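You operate a simulated robot arm through the tools that you are given. There is no shell and no other tool.

The job below is to be done with a simulated robot arm. You get a single attempt, and the scene is never put back.

Task
Put things in order on the rework bench top. At the end: the orange driver stands where the one-bar blue key block stood; the purple brush stands on top of the two-bar yellow key block; the blue puller stands on top of the silver heat sink; the one-bar blue key block stands where the blue puller stood; whatever was shut is shut again. Leave all else as you found it, and nothing knocked over.

The check looks at the end state, three seconds after you hand in, the way a careful person would. Anything else that was tipped, shoved, dropped, spilled or broken makes it a failure.

Robot
A 5-joint arm with a two-finger parallel gripper, fixed in place. Base frame: the origin is at the foot of the arm, x ahead of it, y to its left, z up; the work surface is at about z = 0. Lengths are in mm, angles in degrees, forces in N, time in s.
With the tool pointing down near the work surface it reaches from about 260 to 680 mm from the base axis. Its first joint turns from -66.0 to 66.0 degrees. The tool tilts only in the upright plane through the base axis and itself; it spins freely about its own axis. Payload 2.9 kg.
Tool frame: the origin (TCP) lies between the finger pads and is the grasp point; the fingertips stand 30 mm ahead of it; z points along the fingers, y is the line along which they close. Largest opening 110 mm; finger width 20, thickness 10; the body of the gripper, 48 by 112 mm, starts 55 mm behind the TCP.
Orientation is told as [roll, pitch, yaw] about the base's x, y, z axes, in that order, counted from this pose: with the fingers straight down and closing along the base's y, the tool's x points along the base's -x, its y along +y and its z along -z.

Tools
- The arm moves only by the tool send_rows. Its argument "series" is one flat list of numbers, 7 for each row, row after row: the shift along the tool's x, y, z in mm, then the turn, a rotation vector about the tool's x, y, z in degrees, then the gripper command, from -1 (fully open) to 1 (shut), values between in proportion. In form: [dx, dy, dz, wx, wy, wz, jaw, dx, dy, dz, wx, wy, wz, jaw, ...]. A call has 1 to 20 rows; each row is the pose to reach, as a shift and turn from the pose commanded when the call began, along the tool's axes at that moment. A row lasts 0.2 s, in which the tool goes at most 50 mm and 8.6 degrees; a call with a longer step from one row to the next is refused whole, and so is a gripper value outside its range. A pose out of reach is approached as far as the arm can. The call stops where the force on the tool passes 40 N (or 10 N more than at its start, if that is more) or the arm is blocked; 0.2 s more then pass. The fingers move at their own pace (about 108 mm/s each) and stop on an object; they squeeze with about 36 N. The grip force told is the motor's: it shows also when the fingers shut on nothing. Time passes only in rows, and 0.2 s behind the last, so rows that repeat a pose let the fingers close. The reply holds the time, the measured pose of the TCP, the force on the tool along the base axes, the opening and the grip force, in the units named above and with some noise, with the torque about the TCP (base axes, N m) and any sound that the robot's microphone picked up.
- Cameras (640 x 400 px; columns grow to the right, rows downward): "scene" is fixed at [29.1, -448.4, 595.9]; the picture's right is [0.82, -0.57, 0.00], its down [-0.36, -0.52, -0.77] and it looks along [0.44, 0.64, -0.63] (base axes); focal length 359 px, centre (320, 200). "wrist" rides on the gripper at [72, 17, -103] in the tool frame; the picture's right is [-0.23, 0.97, 0.00], its down [-0.76, -0.18, -0.62] and it looks along [-0.61, -0.14, 0.78] (tool axes); focal length 222 px, centre (320, 200). There is no depth. A picture from a camera that has moved, and an enlarged one, comes with that camera's place and axes in the base frame and with its lens.
- camera(camera): a new picture of that camera. The clock stands still meanwhile.
- enlarge(camera, box): a new picture of the part [left, top, right, bottom] of that camera's present view, enlarged. The clock stands still meanwhile.
- job_done(): hands the job in; it is judged then, once.

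Nothing tells you positions but the pictures and the camera data. Unless the task says otherwise, let go and move clear before handing in.

The tools are called after "Call:" as name(argument=value, ...) on one line, values as JSON. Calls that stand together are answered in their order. send_rows: Moves the arm, as the interface text tells. Its arguments: {"type":"object","properties":{"series":{"type":"array","items":{"type":"number"}}},"required":["series"]} The other tools are called the same way: camera (camera) takes a picture; enlarge (camera, box) takes an enlarged picture of a part of a camera's view; job_done () hands the job in.

At the start:

```text
time: 0.0
tcp_pos: [374.9, 69.9, 289.6]
tool_rot: [0.0, 0.0, 0.0]
force: [0.0, -0.6, 0.7]
moment: [-0.01, 0.03, -0.01]
width: 110.0
gripper_force: 0.0
```

scene: 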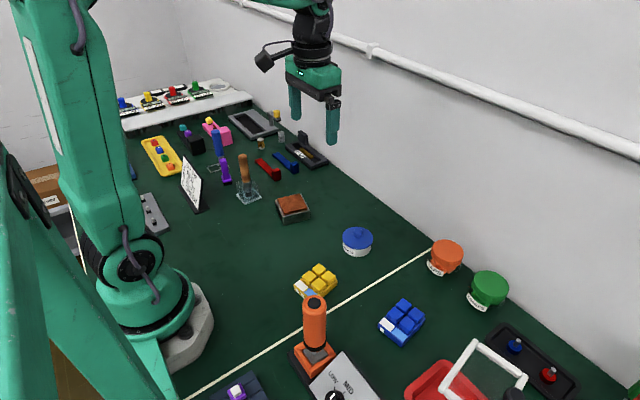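
wrist: 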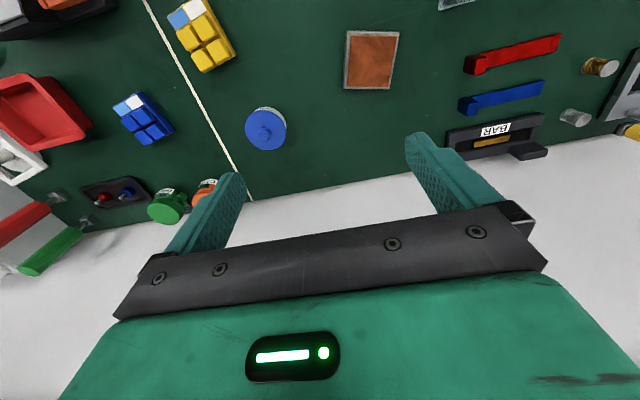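

I see a green bench with many things; I'll look closer at the different parts before moving anything.

Call:
enlarge(camera="scene", box=[100, 70, 340, 220])

Call:
enlarge(camera="scene", box=[200, 220, 440, 400])

Call:
enlarge(camera="scene", box=[380, 220, 620, 400])

Call:
enlarge(camera="wrist", box=[0, 0, 320, 200])

Call:
enlarge(camera="wrist", box=[320, 0, 640, 200])

```text
2.67 times, centred on (220, 145) of scene
camera zoom: at [29.1, -448.4, 595.9], right [0.82, -0.57, 0.0], down [-0.36, -0.52, -0.77], along [0.44, 0.64, -0.63], focal length 956 px, centre (587, 347)
```

zoom: 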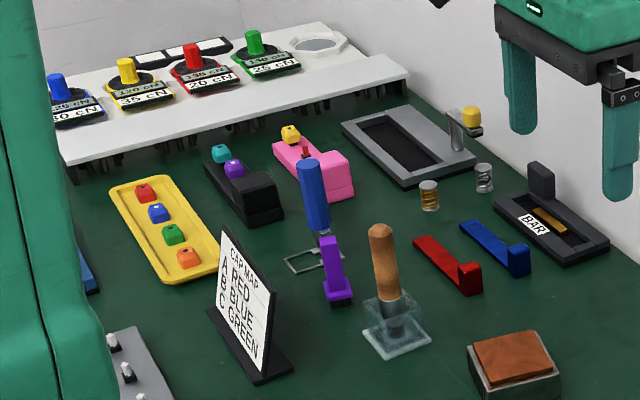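

```text
2.22 times, centred on (320, 310) of scene
camera zoom: at [29.1, -448.4, 595.9], right [0.82, -0.57, 0.0], down [-0.36, -0.52, -0.77], along [0.44, 0.64, -0.63], focal length 797 px, centre (320, -44)
```

zoom: 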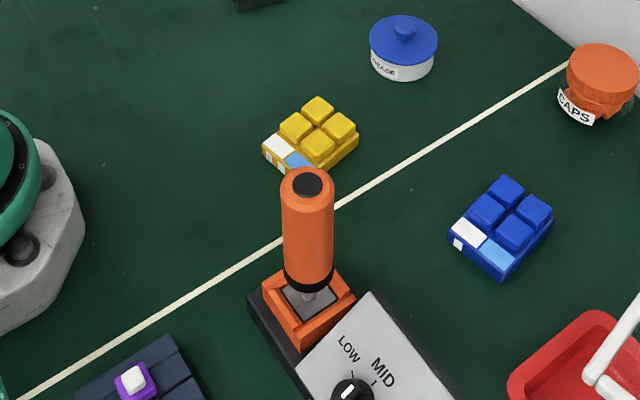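

```text
2.22 times, centred on (500, 310) of scene
camera zoom: at [29.1, -448.4, 595.9], right [0.82, -0.57, 0.0], down [-0.36, -0.52, -0.77], along [0.44, 0.64, -0.63], focal length 797 px, centre (-80, -44)
```

zoom: 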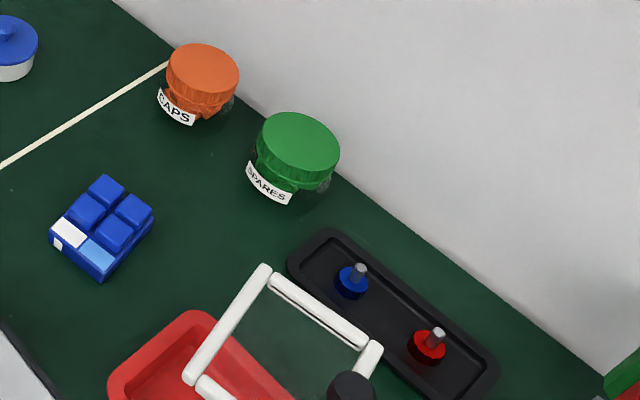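

```text
2.00 times, centred on (160, 100) of wrist
camera zoom: at [302.4, 86.8, 393.7], right [0.23, 0.97, 0.0], down [0.76, -0.18, 0.62], along [0.61, -0.14, -0.78], focal length 444 px, centre (640, 400)
```

zoom: 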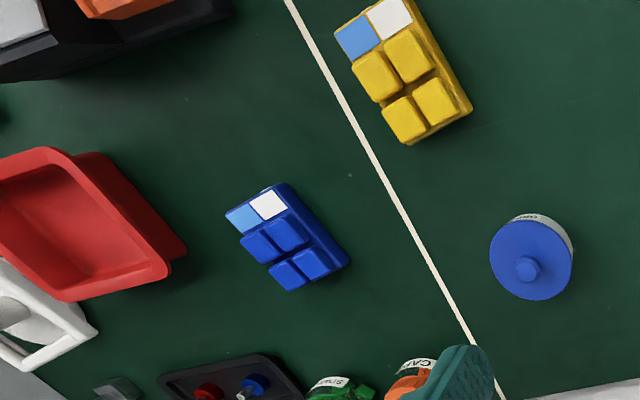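

```text
2.00 times, centred on (480, 100) of wrist
camera zoom: at [302.4, 86.8, 393.7], right [0.23, 0.97, 0.0], down [0.76, -0.18, 0.62], along [0.61, -0.14, -0.78], focal length 444 px, centre (0, 400)
```

zoom: 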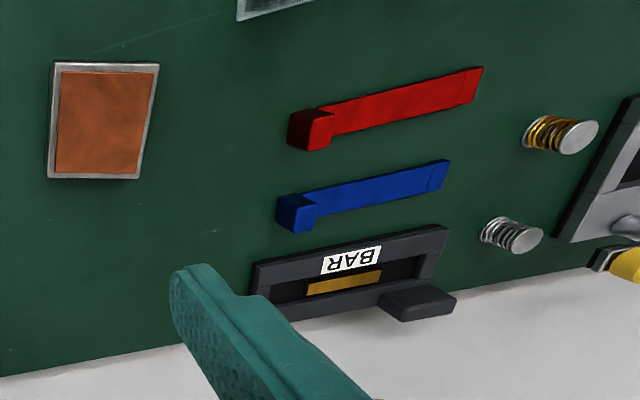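

The bench is crowded, so I'll zoom in further on each candidate object to tell the key blocks, brush, puller, driver and heat sink apart.

Call:
enlarge(camera="scene", box=[200, 115, 320, 225])

Call:
enlarge(camera="scene", box=[280, 250, 440, 350])

Call:
enlarge(camera="scene", box=[110, 75, 230, 150])

Call:
enlarge(camera="scene", box=[180, 100, 280, 165])

Call:
enlarge(camera="scene", box=[400, 330, 640, 400])

Call:
enlarge(camera="scene", box=[20, 140, 200, 260])

```text
3.64 times, centred on (260, 170) of scene
camera zoom: at [29.1, -448.4, 595.9], right [0.82, -0.57, 0.0], down [-0.36, -0.52, -0.77], along [0.44, 0.64, -0.63], focal length 1304 px, centre (538, 309)
```

zoom: 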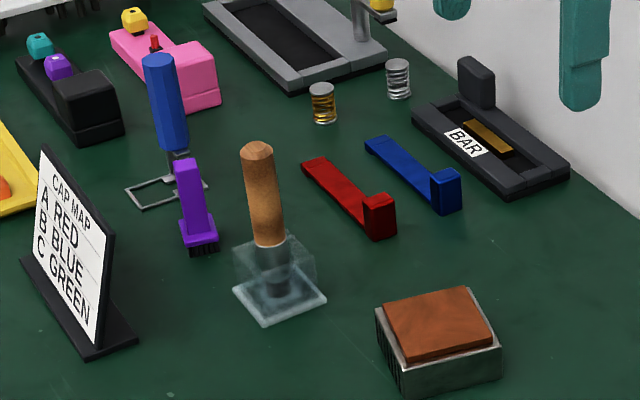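

```text
4.00 times, centred on (360, 300) of scene
camera zoom: at [29.1, -448.4, 595.9], right [0.82, -0.57, 0.0], down [-0.36, -0.52, -0.77], along [0.44, 0.64, -0.63], focal length 1434 px, centre (160, -200)
```

zoom: 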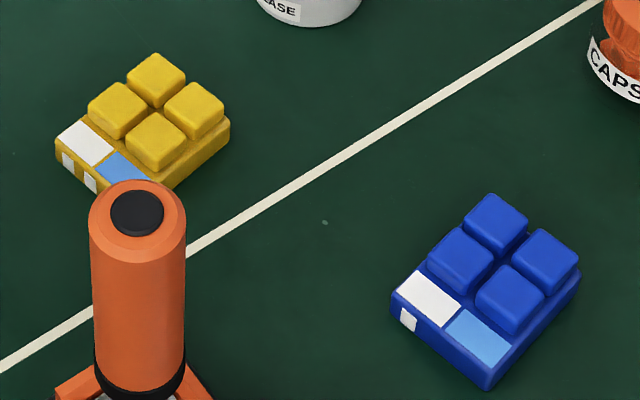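

```text
5.33 times, centred on (170, 112) of scene
camera zoom: at [29.1, -448.4, 595.9], right [0.82, -0.57, 0.0], down [-0.36, -0.52, -0.77], along [0.44, 0.64, -0.63], focal length 1912 px, centre (1120, 667)
```

zoom: 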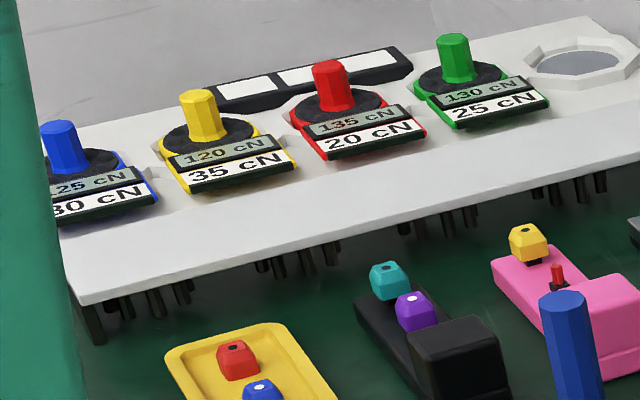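

```text
6.15 times, centred on (230, 132) of scene
camera zoom: at [29.1, -448.4, 595.9], right [0.82, -0.57, 0.0], down [-0.36, -0.52, -0.77], along [0.44, 0.64, -0.63], focal length 2207 px, centre (874, 615)
```

zoom: 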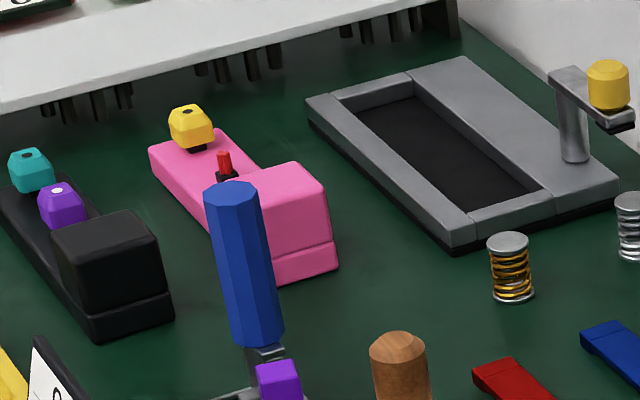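

```text
2.67 times, centred on (520, 365) of scene
camera zoom: at [29.1, -448.4, 595.9], right [0.82, -0.57, 0.0], down [-0.36, -0.52, -0.77], along [0.44, 0.64, -0.63], focal length 956 px, centre (-213, -240)
```

zoom: 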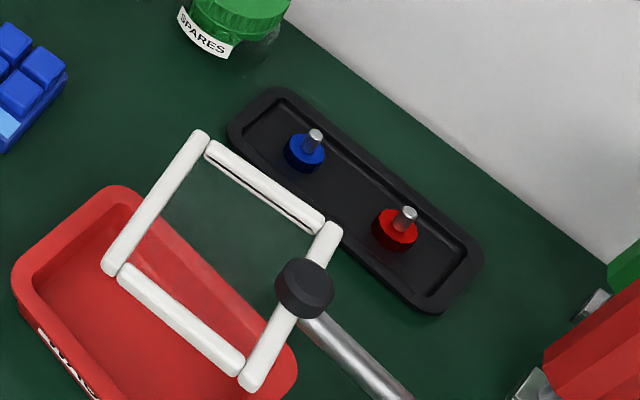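

```text
3.33 times, centred on (110, 200) of scene
camera zoom: at [29.1, -448.4, 595.9], right [0.82, -0.57, 0.0], down [-0.36, -0.52, -0.77], along [0.44, 0.64, -0.63], focal length 1195 px, centre (1020, 200)
```

zoom: 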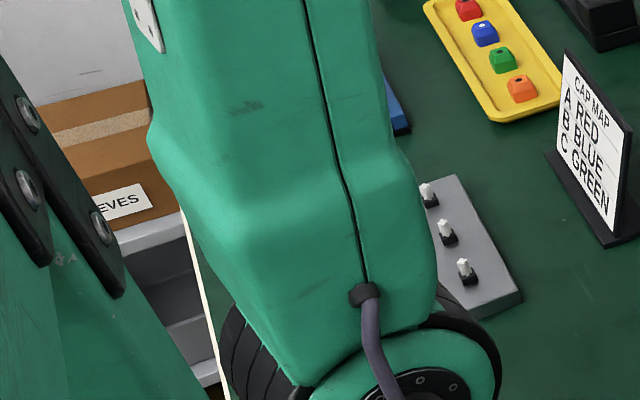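

The blue block with one white bar is at roughly (358,-231), the two-bar yellow block at (280,-68), the blue puller at (288,464), the purple brush at (278,379), the heat sink with a copper-coloured top at (353,140), and the orange driver at (190,-200). I'll move the wrist camera for a closer look at the left group first.

Call:
send_rows(series=[25.6, 25, -1.25, 0, 0, -7.5, -1, 51.2, 50, -2.5, 0, 0, -15, -1, 76.8, 75, -3.75, 0, 0, -22.5, -1, 102.4, 100, -5, 0, 0, -30, -1, 128, 125, -6.25, 0, 0, -37.5, -1, 153.6, 150, -7.5, 0, 0, -45, -1, 179.2, 175, -8.75, 0, 0, -52.5, -1, 204.8, 200, -10, 0, 0, -60, -1])

Call:
camera(camera="wrist")

Call:
camera(camera="scene")

```text
time: 1.8
tcp_pos: [169.6, 271.5, 300.4]
tool_rot: [0.0, 0.0, 60.1]
force: [0.0, 0.2, -0.3]
moment: [-0.01, 0.0, -0.01]
width: 110.3
gripper_force: 0.0
```

```text
taken
camera wrist: at [118.8, 217.2, 404.0], right [-0.73, 0.68, 0.0], down [0.53, 0.57, 0.62], along [0.43, 0.46, -0.78], focal length 222 px, centre (320, 200)
```

wrist: 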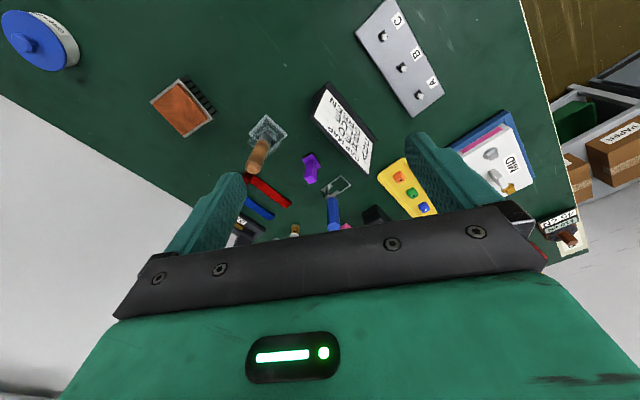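

```text
taken
```

scene: 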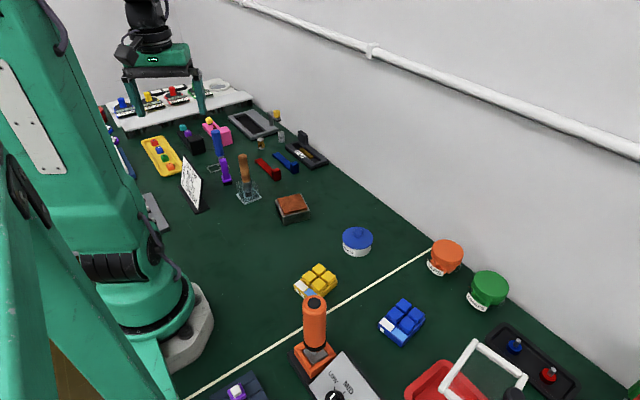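

Call:
enlarge(camera="wrist", box=[230, 100, 410, 240])

Call:
enlarge(camera="wrist", box=[120, 50, 300, 160])

Call:
enlarge(camera="wrist", box=[340, 0, 580, 240])

```text
2.86 times, centred on (320, 170) of wrist
camera zoom: at [118.8, 217.2, 404.0], right [-0.73, 0.68, 0.0], down [0.53, 0.57, 0.62], along [0.43, 0.46, -0.78], focal length 635 px, centre (320, 286)
```

zoom: 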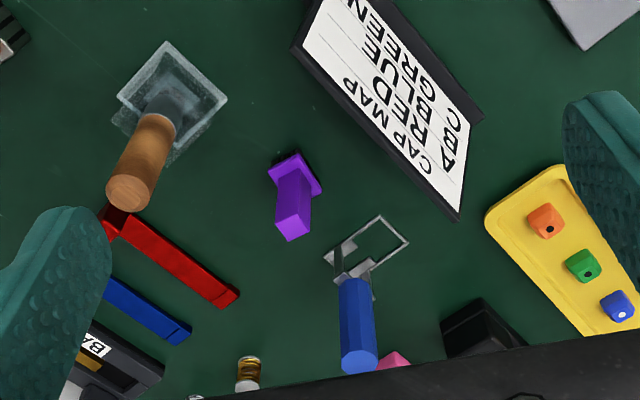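

```text
3.56 times, centred on (210, 105) of wrist
camera zoom: at [118.8, 217.2, 404.0], right [-0.73, 0.68, 0.0], down [0.53, 0.57, 0.62], along [0.43, 0.46, -0.78], focal length 790 px, centre (711, 538)
```

zoom: 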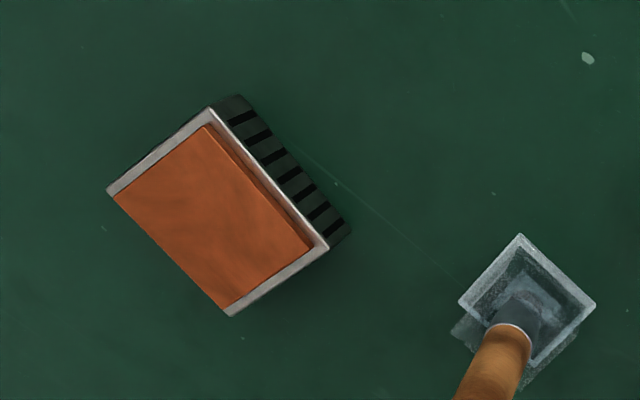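

```text
1.67 times, centred on (460, 120) of wrist
camera zoom: at [118.8, 217.2, 404.0], right [-0.73, 0.68, 0.0], down [0.53, 0.57, 0.62], along [0.43, 0.46, -0.78], focal length 370 px, centre (87, 333)
```

zoom: 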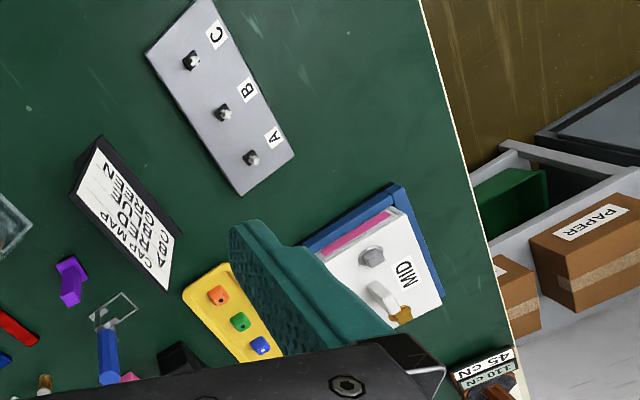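

The heat sink is a silver finned block with a copper-coloured top; I want a closer, lower look at it and at the left group, so I move back and face the camera towards +y.

Call:
send_rows(series=[18.9, -32.55, 13.75, 0, 0, -3.75, -1, 37.8, -65.1, 27.5, 0, 0, -7.5, -1, 56.7, -97.65, 41.25, 0, 0, -11.25, -1, 75.6, -130.2, 55, 0, 0, -15, -1, 94.5, -162.75, 68.75, 0, 0, -18.75, -1, 113.4, -195.3, 82.5, 0, 0, -22.5, -1, 132.3, -227.85, 96.25, 0, 0, -26.25, -1, 151.2, -260.4, 110, 0, 0, -30, -1])

Call:
camera(camera="wrist")

Call:
enlarge(camera="wrist", box=[230, 60, 430, 210])

```text
time: 3.6
tcp_pos: [320.3, 8.7, 189.9]
tool_rot: [0.1, 0.0, 90.0]
force: [0.2, -0.1, 0.4]
moment: [0.02, -0.03, -0.02]
width: 110.2
gripper_force: 0.1
```

```text
taken
camera wrist: at [303.1, -63.4, 292.5], right [-0.97, 0.23, 0.0], down [0.18, 0.76, 0.62], along [0.14, 0.61, -0.78], focal length 222 px, centre (320, 200)
```

wrist: 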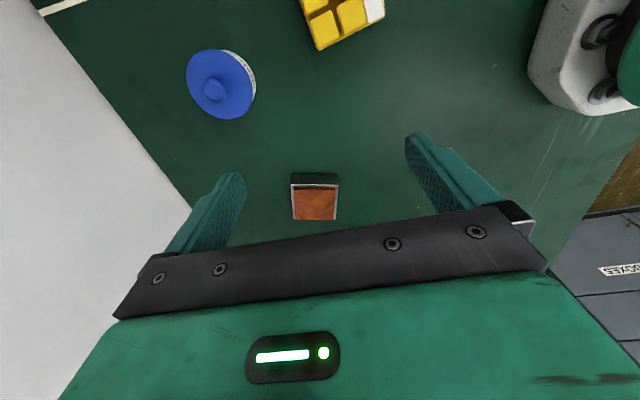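

```text
2.67 times, centred on (330, 135) of wrist
camera zoom: at [303.1, -63.4, 292.5], right [-0.97, 0.23, 0.0], down [0.18, 0.76, 0.62], along [0.14, 0.61, -0.78], focal length 592 px, centre (293, 373)
```

zoom: 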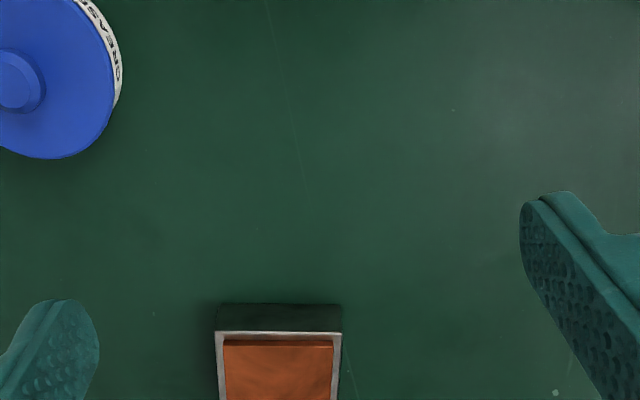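

The heat sink's top is around z = 33 with a copper-coloured slab in a silver frame. I move closer to see how the slab sits.

Call:
send_rows(series=[-40, -10, 5, 0, 0, 0, -1, -75, -20, 10, 0, 0, 0, -1])

Call:
enlarge(camera="wrist", box=[240, 40, 400, 200])

```text
time: 4.2
tcp_pos: [340.1, 83.8, 182.5]
tool_rot: [0.0, 0.0, 90.0]
force: [-1.1, -0.1, 0.4]
moment: [0.03, 0.0, 0.01]
width: 109.9
gripper_force: 0.1
```

```text
2.50 times, centred on (320, 120) of wrist
camera zoom: at [323.1, 11.8, 283.9], right [-0.97, 0.23, 0.0], down [0.18, 0.76, 0.62], along [0.14, 0.61, -0.78], focal length 555 px, centre (320, 400)
```

zoom: 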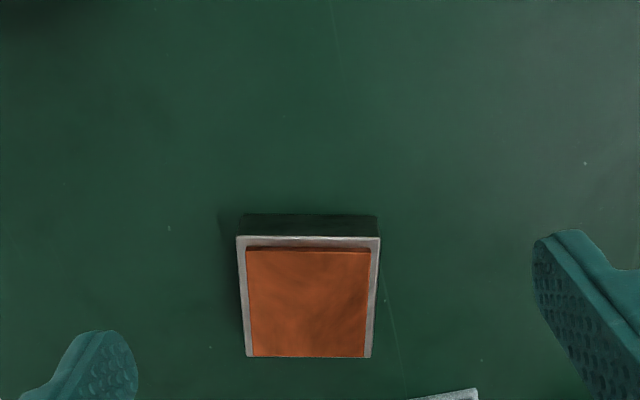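

The heat sink centre is at about (359,144), ~67 mm square, top ~35–38, turned about -13°. Now I go to look at the puller and brush from close by, staying above the ~125 mm tall wooden handle.

Call:
send_rows(series=[0, 0, -27, 0, 0, 0, -1, -41, 12.5, -30, 0, 0, 0, -1, -82, 25, -30, 0, 0, 0, -1, -123, 37.5, -30, 0, 0, 0, -1, -164, 50, -30, 0, 0, 0, -1, -205, 62.5, -30, 0, 0, 0, -1, -246, 75, -30, 0, 0, 0, -1])

Call:
camera(camera="wrist")

Call:
enlarge(camera="wrist", box=[230, 100, 410, 220])

```text
time: 5.8
tcp_pos: [261.0, 328.6, 210.0]
tool_rot: [-0.1, 0.0, 90.1]
force: [-0.4, 0.8, -0.1]
moment: [0.01, 0.02, -0.01]
width: 110.2
gripper_force: 0.0
```

```text
taken
camera wrist: at [246.0, 257.2, 313.3], right [-0.97, 0.23, 0.0], down [0.18, 0.76, 0.62], along [0.14, 0.61, -0.78], focal length 222 px, centre (320, 200)
```

wrist: 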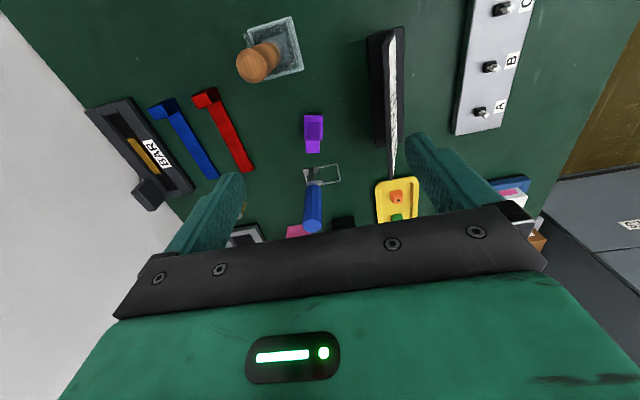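

```text
3.33 times, centred on (320, 160) of wrist
camera zoom: at [246.0, 257.2, 313.3], right [-0.97, 0.23, 0.0], down [0.18, 0.76, 0.62], along [0.14, 0.61, -0.78], focal length 740 px, centre (320, 333)
```

zoom: 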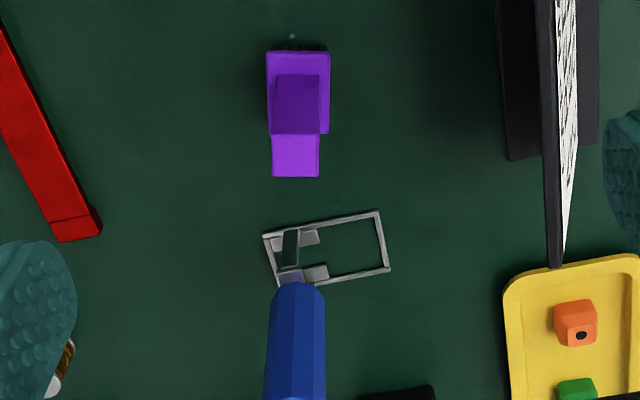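

The puller has a flat wire frame base (x 258–316, y 434–467) with its blue handle upright at about (300,450), z 41–115. Next I go and look at the orange driver from the front.

Call:
send_rows(series=[41.57, -11.57, -5.71, 0, 0, -6.43, -1, 83.14, -23.14, -11.43, 0, 0, -12.86, -1, 124.7, -34.7, -17.14, 0, 0, -19.29, -1, 166.3, -46.3, -22.86, 0, 0, -25.71, -1, 207.9, -57.9, -28.57, 0, 0, -32.14, -1, 249.4, -69.4, -34.29, 0, 0, -38.57, -1, 291, -81, -40, 0, 0, -45, -1, 332.6, -92.6, -45.71, 0, 0, -51.43, -1, 374.1, -104.1, -51.43, 0, 0, -57.86, -1, 415.7, -115.7, -57.14, 0, 0, -64.29, -1, 457.3, -127.3, -62.86, 0, 0, -70.71, -1, 498.9, -138.9, -68.57, 0, 0, -77.14, -1, 540.4, -150.4, -74.29, 0, 0, -83.57, -1, 582, -162, -80, 0, 0, -90, -1])

Call:
camera(camera="wrist")

Call:
camera(camera="scene")

```text
time: 8.8
tcp_pos: [448.1, -17.2, 284.9]
tool_rot: [0.0, -0.1, 170.4]
force: [-0.1, -0.6, 1.4]
moment: [-0.01, 0.01, 0.0]
width: 110.0
gripper_force: 0.1
out of reach, approached as far as the arm can: row 11, 12, 13, 14
```

```text
taken
camera wrist: at [517.7, -45.1, 388.7], right [-0.39, -0.92, 0.0], down [-0.72, 0.3, 0.62], along [-0.58, 0.24, -0.78], focal length 222 px, centre (320, 200)
```

wrist: 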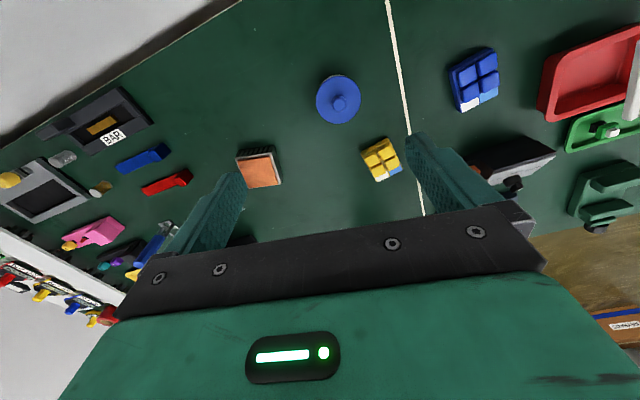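

```text
taken
```

scene: 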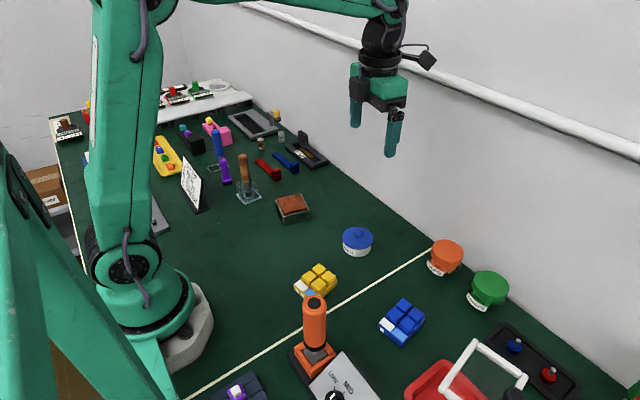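

The wrist spin has a limit near ±172° relative to the base joint, so the arm stopped short at (448,-17). I'll unwind the spin the other way in order to look at the driver from the front.

Call:
send_rows(series=[0, 0, 0, 0, 0, 8, -1, 0, 0, 0, 0, 0, 16, -1, 0, 0, 0, 0, 0, 24, -1, 0, 0, 0, 0, 0, 32, -1, 0, 0, 0, 0, 0, 40, -1, 0, 0, 0, 0, 0, 48, -1, 0, 0, 0, 0, 0, 56, -1, 0, 0, 0, 0, 0, 64, -1, 0, 0, 0, 0, 0, 72, -1, 0, 0, 0, 0, 0, 80, -1, 0, 0, 0, 0, 0, 88, -1, 0, 0, 0, 0, 0, 96, -1, 0, 0, 0, 0, 0, 104, -1, 0, 0, 0, 0, 0, 112, -1, 0, 0, 0, 0, 0, 120, -1, 0, 0, 0, 0, 0, 128, -1, 0, 0, 0, 0, 0, 136, -1, 0, 0, 0, 0, 0, 144, -1, 0, 0, 0, 0, 0, 152, -1, 0, 0, 0, 0, 0, 160, -1])

```text
time: 13.0
tcp_pos: [450.5, -12.5, 282.2]
tool_rot: [0.0, 0.0, 10.2]
force: [-0.5, 0.3, 0.0]
moment: [0.04, -0.01, 0.03]
width: 110.0
gripper_force: 0.0
```

The commanded pose equals the reached one, good. I continue unwinding and move to view the driver.

Call:
send_rows(series=[5.65, -6, -0.9, 0, 0, 8, -1, 11.3, -12, -1.8, 0, 0, 16, -1, 16.95, -18, -2.7, 0, 0, 24, -1, 22.6, -24, -3.6, 0, 0, 32, -1, 28.25, -30, -4.5, 0, 0, 40, -1, 33.9, -36, -5.4, 0, 0, 48, -1, 39.55, -42, -6.3, 0, 0, 56, -1, 45.2, -48, -7.2, 0, 0, 64, -1, 50.85, -54, -8.1, 0, 0, 72, -1, 56.5, -60, -9, 0, 0, 80, -1, 62.15, -66, -9.9, 0, 0, 88, -1, 67.8, -72, -10.8, 0, 0, 96, -1, 73.45, -78, -11.7, 0, 0, 104, -1, 79.1, -84, -12.6, 0, 0, 112, -1, 84.75, -90, -13.5, 0, 0, 120, -1, 90.4, -96, -14.4, 0, 0, 128, -1, 96.05, -102, -15.3, 0, 0, 136, -1, 101.7, -108, -16.2, 0, 0, 144, -1, 107.35, -114, -17.1, 0, 0, 152, -1, 113, -120, -18, 0, 0, 160, -1])

Call:
camera(camera="wrist")

Call:
enlarge(camera="wrist", box=[200, 0, 440, 210])

```text
time: 17.2
tcp_pos: [360.9, -151.6, 301.1]
tool_rot: [0.1, 0.0, -149.8]
force: [0.3, 0.4, 0.8]
moment: [-0.05, -0.01, 0.02]
width: 110.0
gripper_force: 0.0
```

```text
taken
camera wrist: at [432.3, -128.1, 405.1], right [0.29, -0.96, 0.0], down [-0.75, -0.23, 0.62], along [-0.6, -0.18, -0.78], focal length 222 px, centre (320, 200)
```

wrist: 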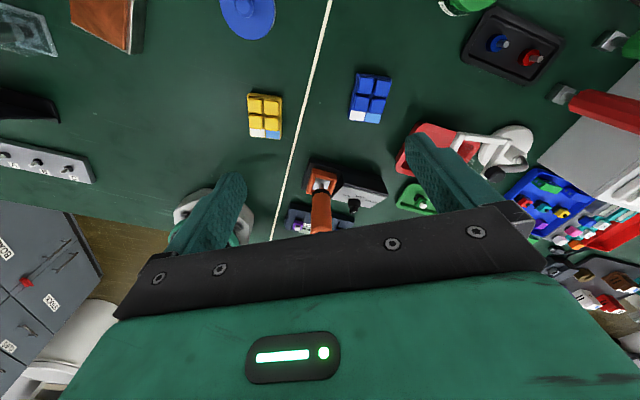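

```text
1.90 times, centred on (320, 105) of wrist
camera zoom: at [432.3, -128.1, 405.1], right [0.29, -0.96, 0.0], down [-0.75, -0.23, 0.62], along [-0.6, -0.18, -0.78], focal length 423 px, centre (320, 381)
```

zoom: 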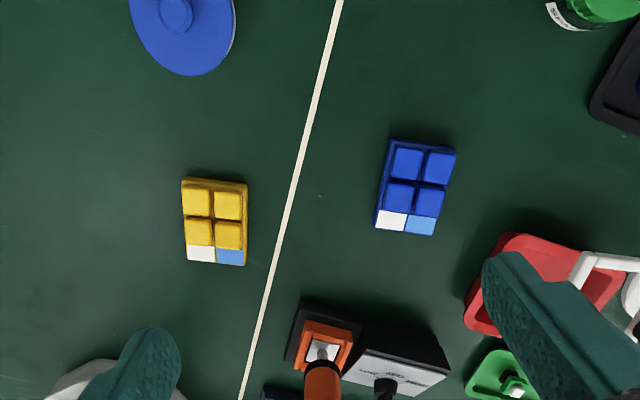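

The driver stands in/near a dark station with a dial. I move in closer above it to see how it's held.

Call:
send_rows(series=[-42, -7, 0, 0, 0, 0, -1, -84, -14, 0, 0, 0, 0, -1, -84, -14, 0, 0, 0, 0, -1])

Call:
camera(camera="wrist")

Call:
enlarge(camera="wrist", box=[220, 70, 440, 220])

Call:
enlarge(camera="scene", box=[200, 270, 400, 400])

```text
time: 18.0
tcp_pos: [281.0, -180.1, 300.6]
tool_rot: [0.0, 0.0, -149.7]
force: [-0.2, -0.2, -0.5]
moment: [-0.01, 0.03, 0.03]
width: 109.9
gripper_force: 0.0
```

```text
taken
camera wrist: at [352.5, -157.5, 403.7], right [0.3, -0.96, 0.0], down [-0.75, -0.23, 0.62], along [-0.6, -0.18, -0.78], focal length 222 px, centre (320, 200)
```

wrist: 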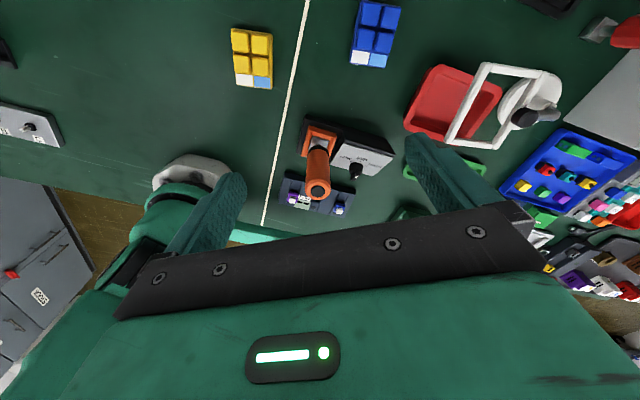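

```text
2.67 times, centred on (330, 145) of wrist
camera zoom: at [352.5, -157.5, 403.7], right [0.3, -0.96, 0.0], down [-0.75, -0.23, 0.62], along [-0.6, -0.18, -0.78], focal length 592 px, centre (293, 347)
```

zoom: 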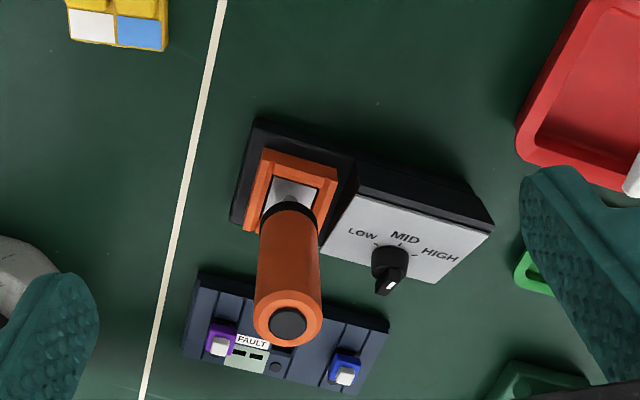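

```text
3.08 times, centred on (300, 335) of scene
camera zoom: at [29.1, -448.4, 595.9], right [0.82, -0.57, 0.0], down [-0.36, -0.52, -0.77], along [0.44, 0.64, -0.63], focal length 1103 px, centre (382, -215)
```

zoom: 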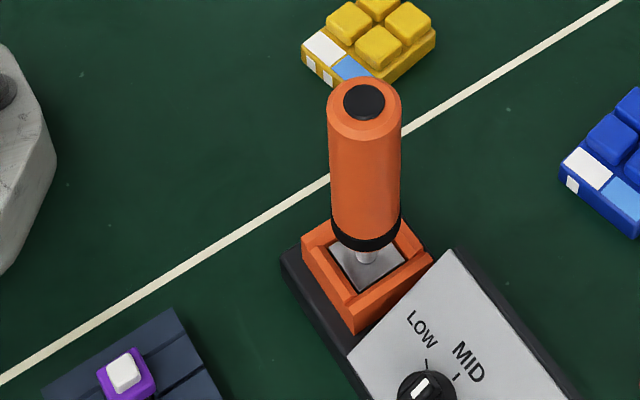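

The orange-handled tool sits in an orange square on a black base, next to a LOW/MID/HIGH dial. I take tighter pictures of its foot.

Call:
enlarge(camera="scene", box=[285, 325, 365, 375])

Call:
enlarge(camera="wrist", box=[290, 110, 410, 200])

Call:
enlarge(camera="wrist", box=[400, 40, 640, 220])

Call:
enlarge(camera="wrist", box=[220, 10, 420, 100])

```text
8.00 times, centred on (325, 350) of scene
camera zoom: at [29.1, -448.4, 595.9], right [0.82, -0.57, 0.0], down [-0.36, -0.52, -0.77], along [0.44, 0.64, -0.63], focal length 2868 px, centre (280, -1000)
```

zoom: 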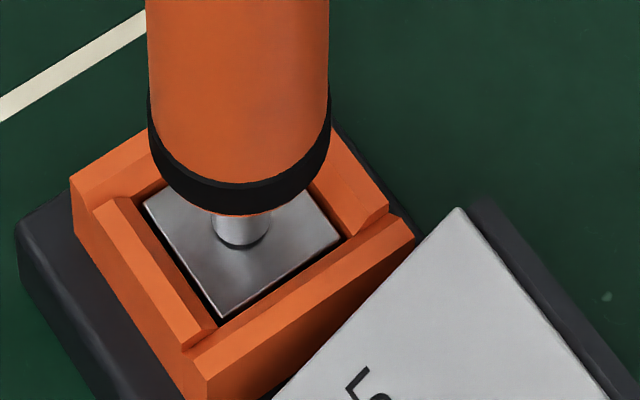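

```text
4.44 times, centred on (350, 155) of wrist
camera zoom: at [352.5, -157.5, 403.7], right [0.3, -0.96, 0.0], down [-0.75, -0.23, 0.62], along [-0.6, -0.18, -0.78], focal length 987 px, centre (187, 400)
```

zoom: 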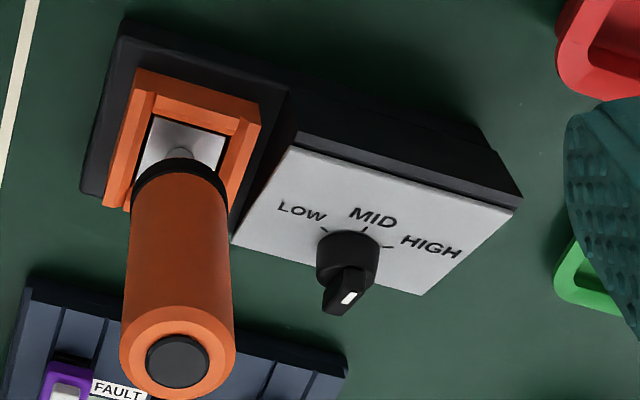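

```text
2.22 times, centred on (520, 130) of wrist
camera zoom: at [352.5, -157.5, 403.7], right [0.3, -0.96, 0.0], down [-0.75, -0.23, 0.62], along [-0.6, -0.18, -0.78], focal length 494 px, centre (-124, 356)
```

zoom: 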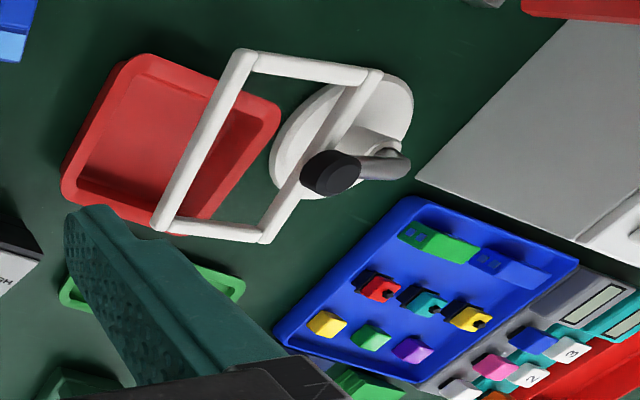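

```text
3.20 times, centred on (320, 55) of wrist
camera zoom: at [352.5, -157.5, 403.7], right [0.3, -0.96, 0.0], down [-0.75, -0.23, 0.62], along [-0.6, -0.18, -0.78], focal length 711 px, centre (320, 664)
```

zoom: 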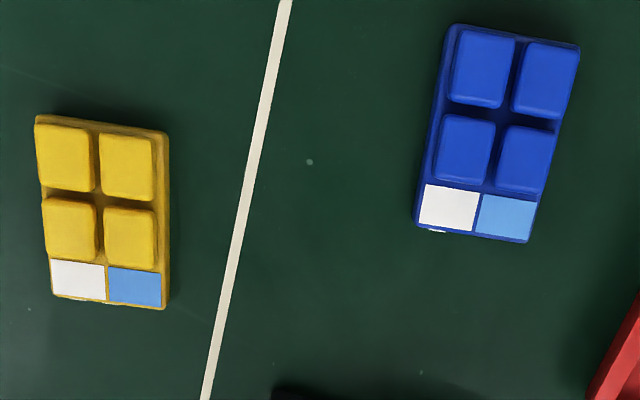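

The driver's foot is a ~30 mm steel plate sitting in an open orange pocket, with the handle axis near (190,-200) and the top at about z = 175; it should lift straight out. First job is the puller: I go back over it with the fingers set to close along x.

Call:
send_rows(series=[10.65, -16.94, 0, 0, 0, -8, -1, 21.3, -33.9, 0, 0, 0, -16, -1, 31.95, -50.8, 0, 0, 0, -24, -1, 42.6, -67.8, 0, 0, 0, -32, -1, 53.25, -84.7, 0, 0, 0, -40, -1, 63.9, -101.6, 0, 0, 0, -48, -1, 74.55, -118.6, 0, 0, 0, -56, -1, 85.2, -135.5, 0, 0, 0, -64, -1, 95.85, -152.5, 0, 0, 0, -72, -1, 106.5, -169.4, 0, 0, 0, -80, -1, 117.15, -186.3, 0, 0, 0, -88, -1, 127.8, -203.3, 0, 0, 0, -96, -1, 138.45, -220.2, 0, 0, 0, -104, -1, 149.1, -237.2, 0, 0, 0, -112, -1, 159.75, -254.1, 0, 0, 0, -120, -1])

```text
time: 21.2
tcp_pos: [290.2, 120.3, 300.5]
tool_rot: [0.0, 0.0, -29.4]
force: [-0.2, 0.7, 0.3]
moment: [0.03, 0.01, 0.04]
width: 110.1
gripper_force: 0.1
```

Now at (290,120,300); I continue to above the puller.

Call:
send_rows(series=[10.34, 19.43, 5.33, 0, 0, -7.98, -1, 20.7, 38.9, 10.7, 0, 0, -15.96, -1, 31, 58.3, 16, 0, 0, -23.94, -1, 41.4, 77.7, 21.3, 0, 0, -31.92, -1, 51.7, 97.2, 26.7, 0, 0, -39.9, -1, 62, 116.6, 32, 0, 0, -47.88, -1, 72.4, 136, 37.3, 0, 0, -55.86, -1, 82.7, 155.4, 42.7, 0, 0, -63.84, -1, 93.1, 174.9, 48, 0, 0, -71.82, -1, 103.4, 194.3, 53.3, 0, 0, -79.8, -1, 113.7, 213.7, 58.7, 0, 0, -87.78, -1, 124.1, 233.2, 64, 0, 0, -95.76, -1, 134.4, 252.6, 69.3, 0, 0, -103.74, -1, 144.8, 272, 74.7, 0, 0, -111.72, -1, 155.1, 291.5, 80, 0, 0, -119.75, -1])

Call:
camera(camera="wrist")

Call:
enlarge(camera="wrist", box=[220, 50, 420, 200])

Call:
enlarge(camera="scene", box=[150, 60, 300, 200])

```text
time: 24.4
tcp_pos: [299.3, 449.4, 223.3]
tool_rot: [0.0, 0.0, 90.2]
force: [-0.8, 0.3, 0.5]
moment: [0.0, -0.03, 0.0]
width: 110.2
gripper_force: 0.0
```

```text
taken
camera wrist: at [284.2, 376.6, 325.8], right [-0.97, 0.22, 0.0], down [0.17, 0.76, 0.62], along [0.14, 0.61, -0.78], focal length 222 px, centre (320, 200)
```

wrist: 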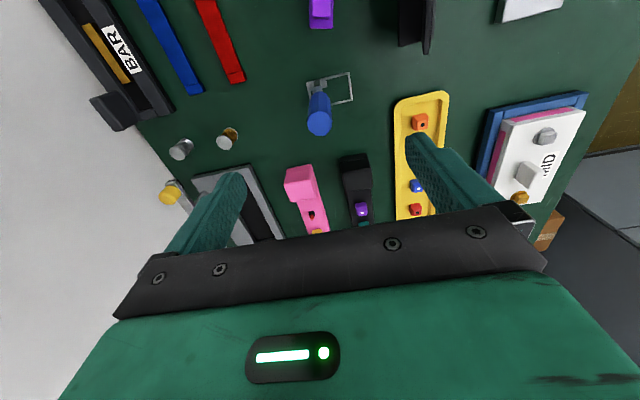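

```text
2.67 times, centred on (320, 125) of wrist
camera zoom: at [284.2, 376.6, 325.8], right [-0.97, 0.22, 0.0], down [0.17, 0.76, 0.62], along [0.14, 0.61, -0.78], focal length 592 px, centre (320, 400)
```

zoom: 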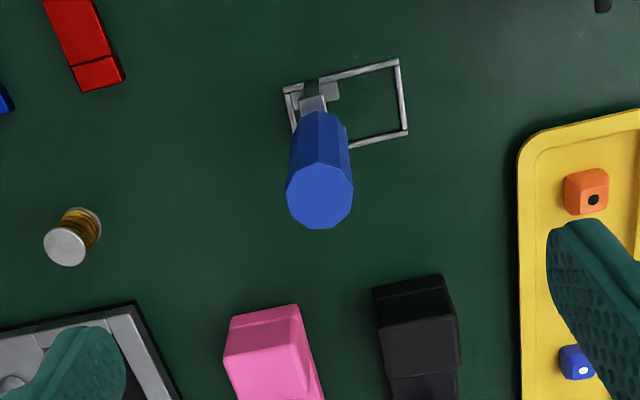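

```text
2.86 times, centred on (225, 130) of scene
camera zoom: at [29.1, -448.4, 595.9], right [0.82, -0.57, 0.0], down [-0.36, -0.52, -0.77], along [0.44, 0.64, -0.63], focal length 1024 px, centre (591, 400)
```

zoom: 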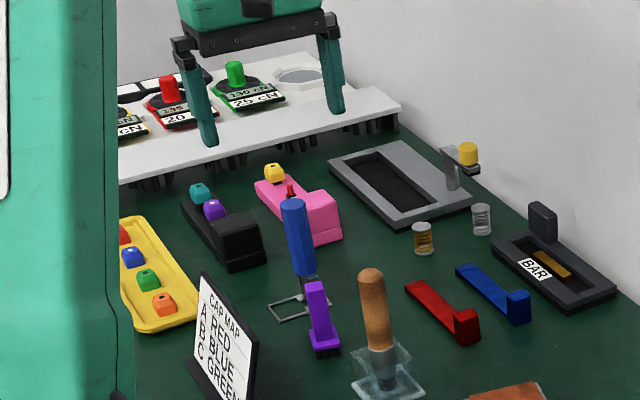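

The handle top is right under the TCP (column 320, and the row matches a top height of ~115). I go straight down to TCP z ≈ 88 and close on the handle.

Call:
send_rows(series=[0, 0, 30, 0, 0, 0, -0.3, 0, 0, 60, 0, 0, 0, -0.3, 0, 0, 90, 0, 0, 0, -0.3, 0, 0, 115, 0, 0, 0, -0.3, 0, 0, 135, 0, 0, 0, -0.3, 0, 0, 135, 0, 0, 0, -0.3])

Call:
camera(camera="wrist")

Call:
enlarge(camera="scene", box=[150, 90, 300, 200])

```text
time: 25.8
tcp_pos: [299.2, 447.5, 86.5]
tool_rot: [-0.1, 0.1, 90.1]
force: [0.4, 0.3, 0.4]
moment: [-0.01, -0.02, 0.01]
width: 71.8
gripper_force: 0.0
```

```text
taken
camera wrist: at [283.3, 376.8, 190.1], right [-0.97, 0.23, 0.0], down [0.18, 0.76, 0.62], along [0.14, 0.61, -0.78], focal length 222 px, centre (320, 200)
```

wrist: 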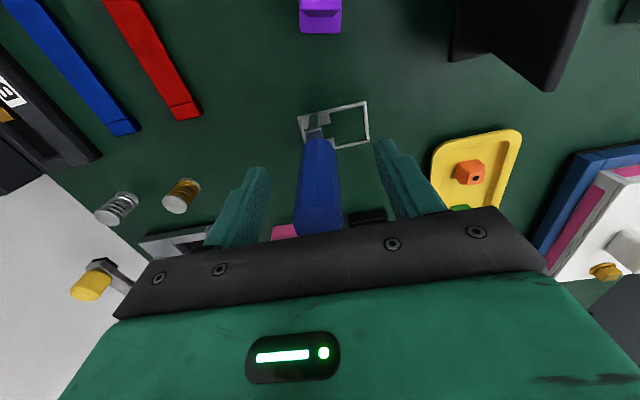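

```text
3.64 times, centred on (225, 145) of scene
camera zoom: at [29.1, -448.4, 595.9], right [0.82, -0.57, 0.0], down [-0.36, -0.52, -0.77], along [0.44, 0.64, -0.63], focal length 1304 px, centre (666, 400)
```

zoom: 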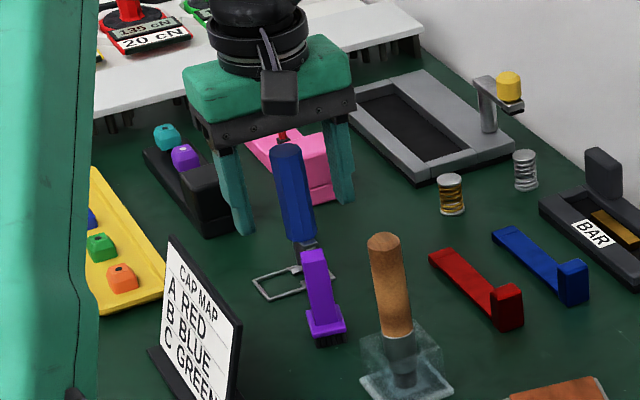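

The handle sits centred between the fingers. I close the gripper and lift a little to test.

Call:
send_rows(series=[0, 0, 0, 0, 0, 0, 1, 0, 0, 0, 0, 0, 0, 1, 0, 0, 0, 0, 0, 0, 1, 0, 0, 0, 0, 0, 0, 1])

```text
time: 26.8
tcp_pos: [300.0, 449.7, 87.1]
tool_rot: [0.0, -0.1, 90.1]
force: [0.1, 0.1, -1.5]
moment: [0.01, 0.01, 0.03]
width: 23.9
gripper_force: 35.9
```

Gripped at 23.9 mm. I lift slowly by 20 mm and look.

Call:
send_rows(series=[0, 0, -5, 0, 0, 0, 1, 0, 0, -12, 0, 0, 0, 1, 0, 0, -20, 0, 0, 0, 1, 0, 0, -20, 0, 0, 0, 1])

Call:
enlarge(camera="scene", box=[150, 90, 300, 200])

Call:
camera(camera="wrist")

```text
time: 27.8
tcp_pos: [300.8, 450.0, 108.8]
tool_rot: [0.0, 0.0, 90.0]
force: [0.7, -0.7, 0.1]
moment: [0.02, -0.01, -0.02]
width: 24.0
gripper_force: 35.8
```

```text
3.64 times, centred on (225, 145) of scene
camera zoom: at [29.1, -448.4, 595.9], right [0.82, -0.57, 0.0], down [-0.36, -0.52, -0.77], along [0.44, 0.64, -0.63], focal length 1304 px, centre (666, 400)
```

zoom: 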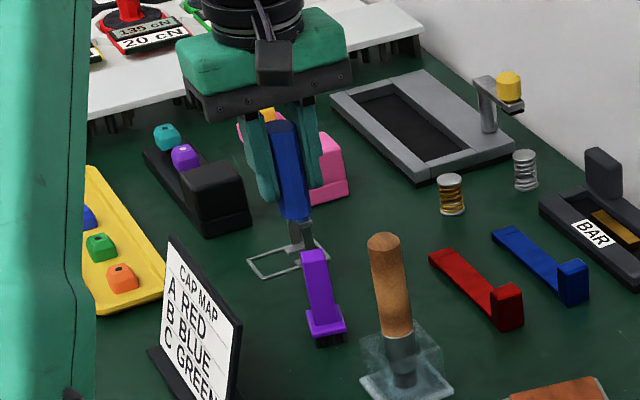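

```text
taken
camera wrist: at [283.8, 377.2, 211.1], right [-0.97, 0.23, 0.0], down [0.18, 0.76, 0.62], along [0.14, 0.61, -0.78], focal length 222 px, centre (320, 200)
```

wrist: 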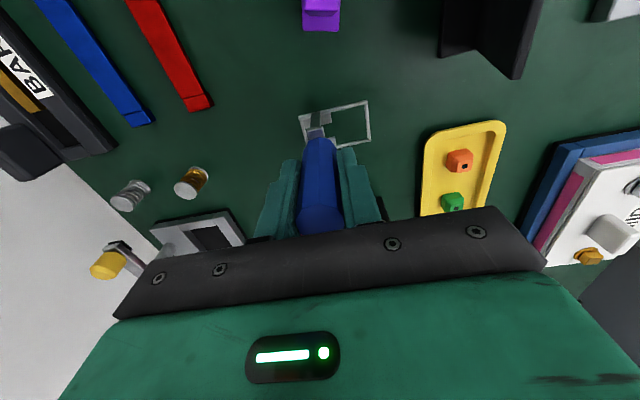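

The puller is lifted cleanly and hangs straight. I raise it well above the wooden handle and carry it to over the heat sink, turning by -13° to align with it.

Call:
send_rows(series=[0, 0, -35, 0, 0, 0, 1, 0, 0, -72, 0, 0, 0, 1, 0, 0, -109, 0, 0, 0, 1, 0, 0, -141, 0, 0, 0, 1, 25, -6, -141, 0, 0, 1, 1, 65, -15, -141, 0, 0, 3, 1, 105, -24, -141, 0, 0, 5, 1, 145, -33, -141, 0, 0, 7, 1, 185, -42, -141, 0, 0, 9, 1, 225, -51, -141, 0, 0, 11, 1, 265, -60, -141, 0, 0, 12, 1, 295, -67, -141, 0, 0, 13, 1, 309.2, -69.5, -141, 0, 0, 13, 1, 309.2, -69.5, -141, 0, 0, 13, 1])

Call:
camera(camera="wrist")

Call:
enlarge(camera="wrist", box=[240, 60, 400, 200])

Call:
camera(camera="scene")

```text
time: 30.8
tcp_pos: [369.3, 139.5, 247.5]
tool_rot: [-0.1, 0.1, 77.1]
force: [0.1, 0.0, -1.2]
moment: [-0.03, -0.01, 0.02]
width: 23.9
gripper_force: 36.4
```

```text
taken
camera wrist: at [337.7, 73.2, 351.2], right [-0.9, 0.44, 0.0], down [0.34, 0.7, 0.62], along [0.27, 0.56, -0.78], focal length 222 px, centre (320, 200)
```

wrist: 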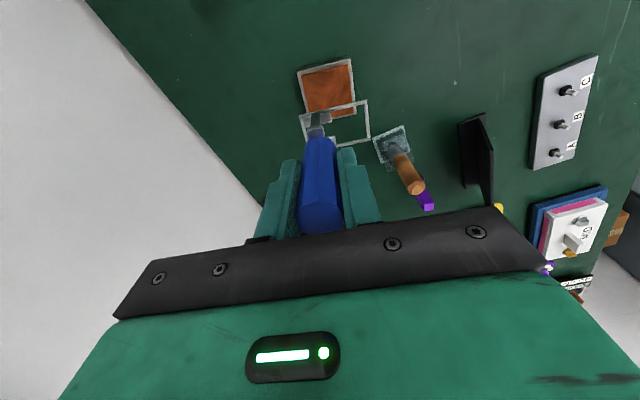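

```text
2.86 times, centred on (320, 130) of wrist
camera zoom: at [337.7, 73.2, 351.2], right [-0.9, 0.44, 0.0], down [0.34, 0.7, 0.62], along [0.27, 0.56, -0.78], focal length 635 px, centre (320, 400)
```

zoom: 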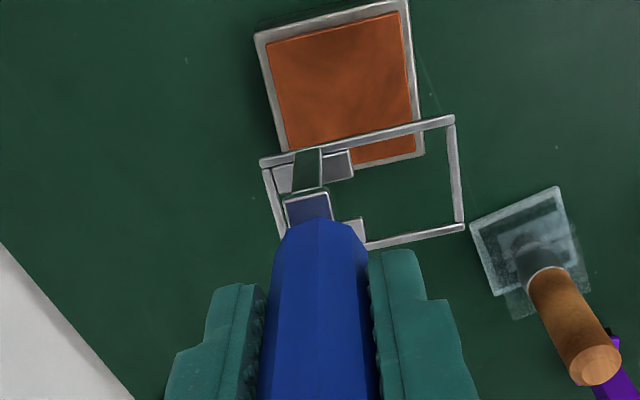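

```text
taken
```

scene: 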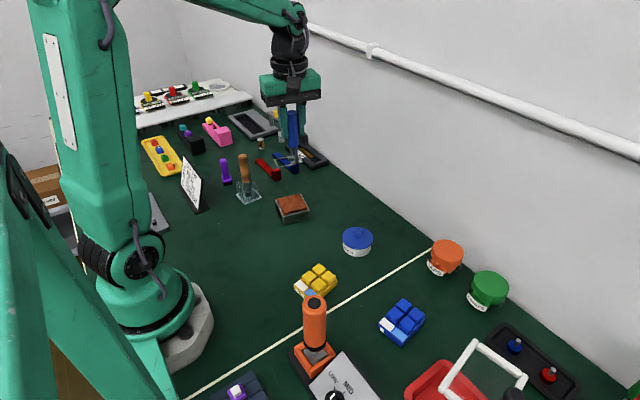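

The frame centre is at about (356.6,143.6) and the heat sink centre at (359.9,143.5), edges parallel. I shift about 2 mm and lower to roughly 7–8 mm above the slab, then look.

Call:
send_rows(series=[0, -2, 30, 0, 0, 0, 1, 0, -2, 60, 0, 0, 0, 1, 0, -2, 85, 0, 0, 0, 1, 0, -2, 105, 0, 0, 0, 1, 0, -2, 112, 0, 0, 0, 1, 0, -2, 112, 0, 0, 0, 1])

Call:
enlarge(camera="wrist", box=[240, 60, 400, 200])

Call:
enlarge(camera="scene", box=[250, 140, 350, 240])

```text
time: 32.2
tcp_pos: [372.0, 140.9, 135.0]
tool_rot: [0.0, -0.1, 77.1]
force: [0.1, -0.1, -1.1]
moment: [0.04, -0.02, 0.0]
width: 24.0
gripper_force: 37.2
```

```text
2.86 times, centred on (320, 130) of wrist
camera zoom: at [340.1, 74.2, 238.1], right [-0.9, 0.44, 0.0], down [0.34, 0.7, 0.62], along [0.27, 0.56, -0.78], focal length 635 px, centre (320, 400)
```

zoom: 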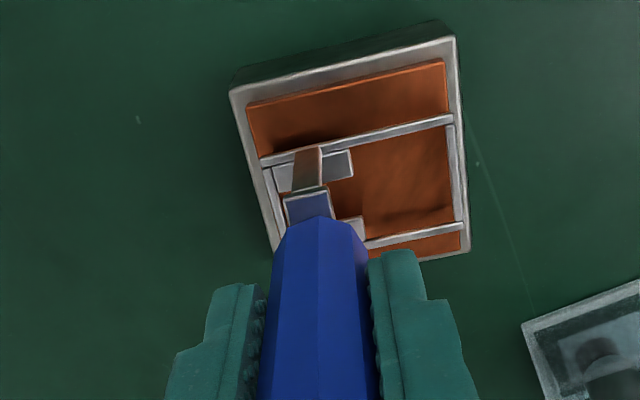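

```text
4.00 times, centred on (300, 190) of scene
camera zoom: at [29.1, -448.4, 595.9], right [0.82, -0.57, 0.0], down [-0.36, -0.52, -0.77], along [0.44, 0.64, -0.63], focal length 1434 px, centre (400, 240)
```

zoom: 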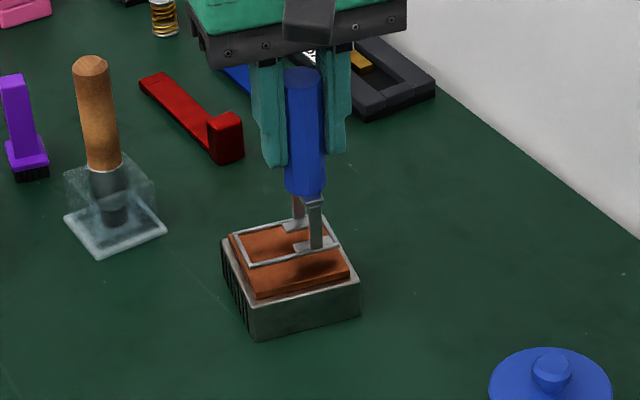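

The frame is centred over the slab with a shadow showing it is still a little above. I lower it in small steps and watch the force.

Call:
send_rows(series=[0, 0, 2, 0, 0, 0, 1, 0, 0, 4, 0, 0, 0, 1, 0, 0, 5, 0, 0, 0, 1])

Call:
enlarge(camera="scene", box=[270, 170, 330, 220])

```text
time: 33.0
tcp_pos: [373.6, 139.7, 130.4]
tool_rot: [0.0, 0.0, 77.0]
force: [0.5, -0.6, -1.2]
moment: [-0.01, 0.0, 0.02]
width: 23.5
gripper_force: 36.1
```

```text
8.00 times, centred on (300, 195) of scene
camera zoom: at [29.1, -448.4, 595.9], right [0.82, -0.57, 0.0], down [-0.36, -0.52, -0.77], along [0.44, 0.64, -0.63], focal length 2868 px, centre (480, 240)
```

zoom: 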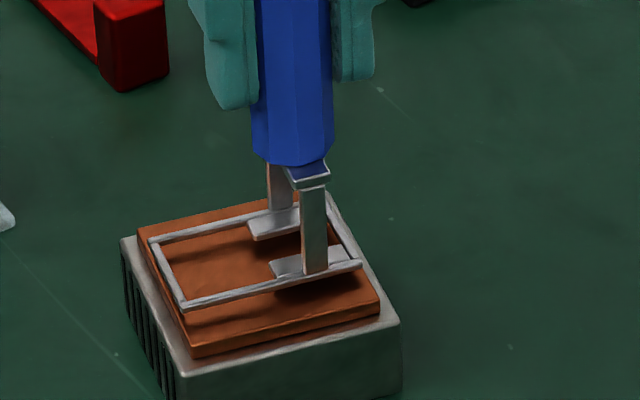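

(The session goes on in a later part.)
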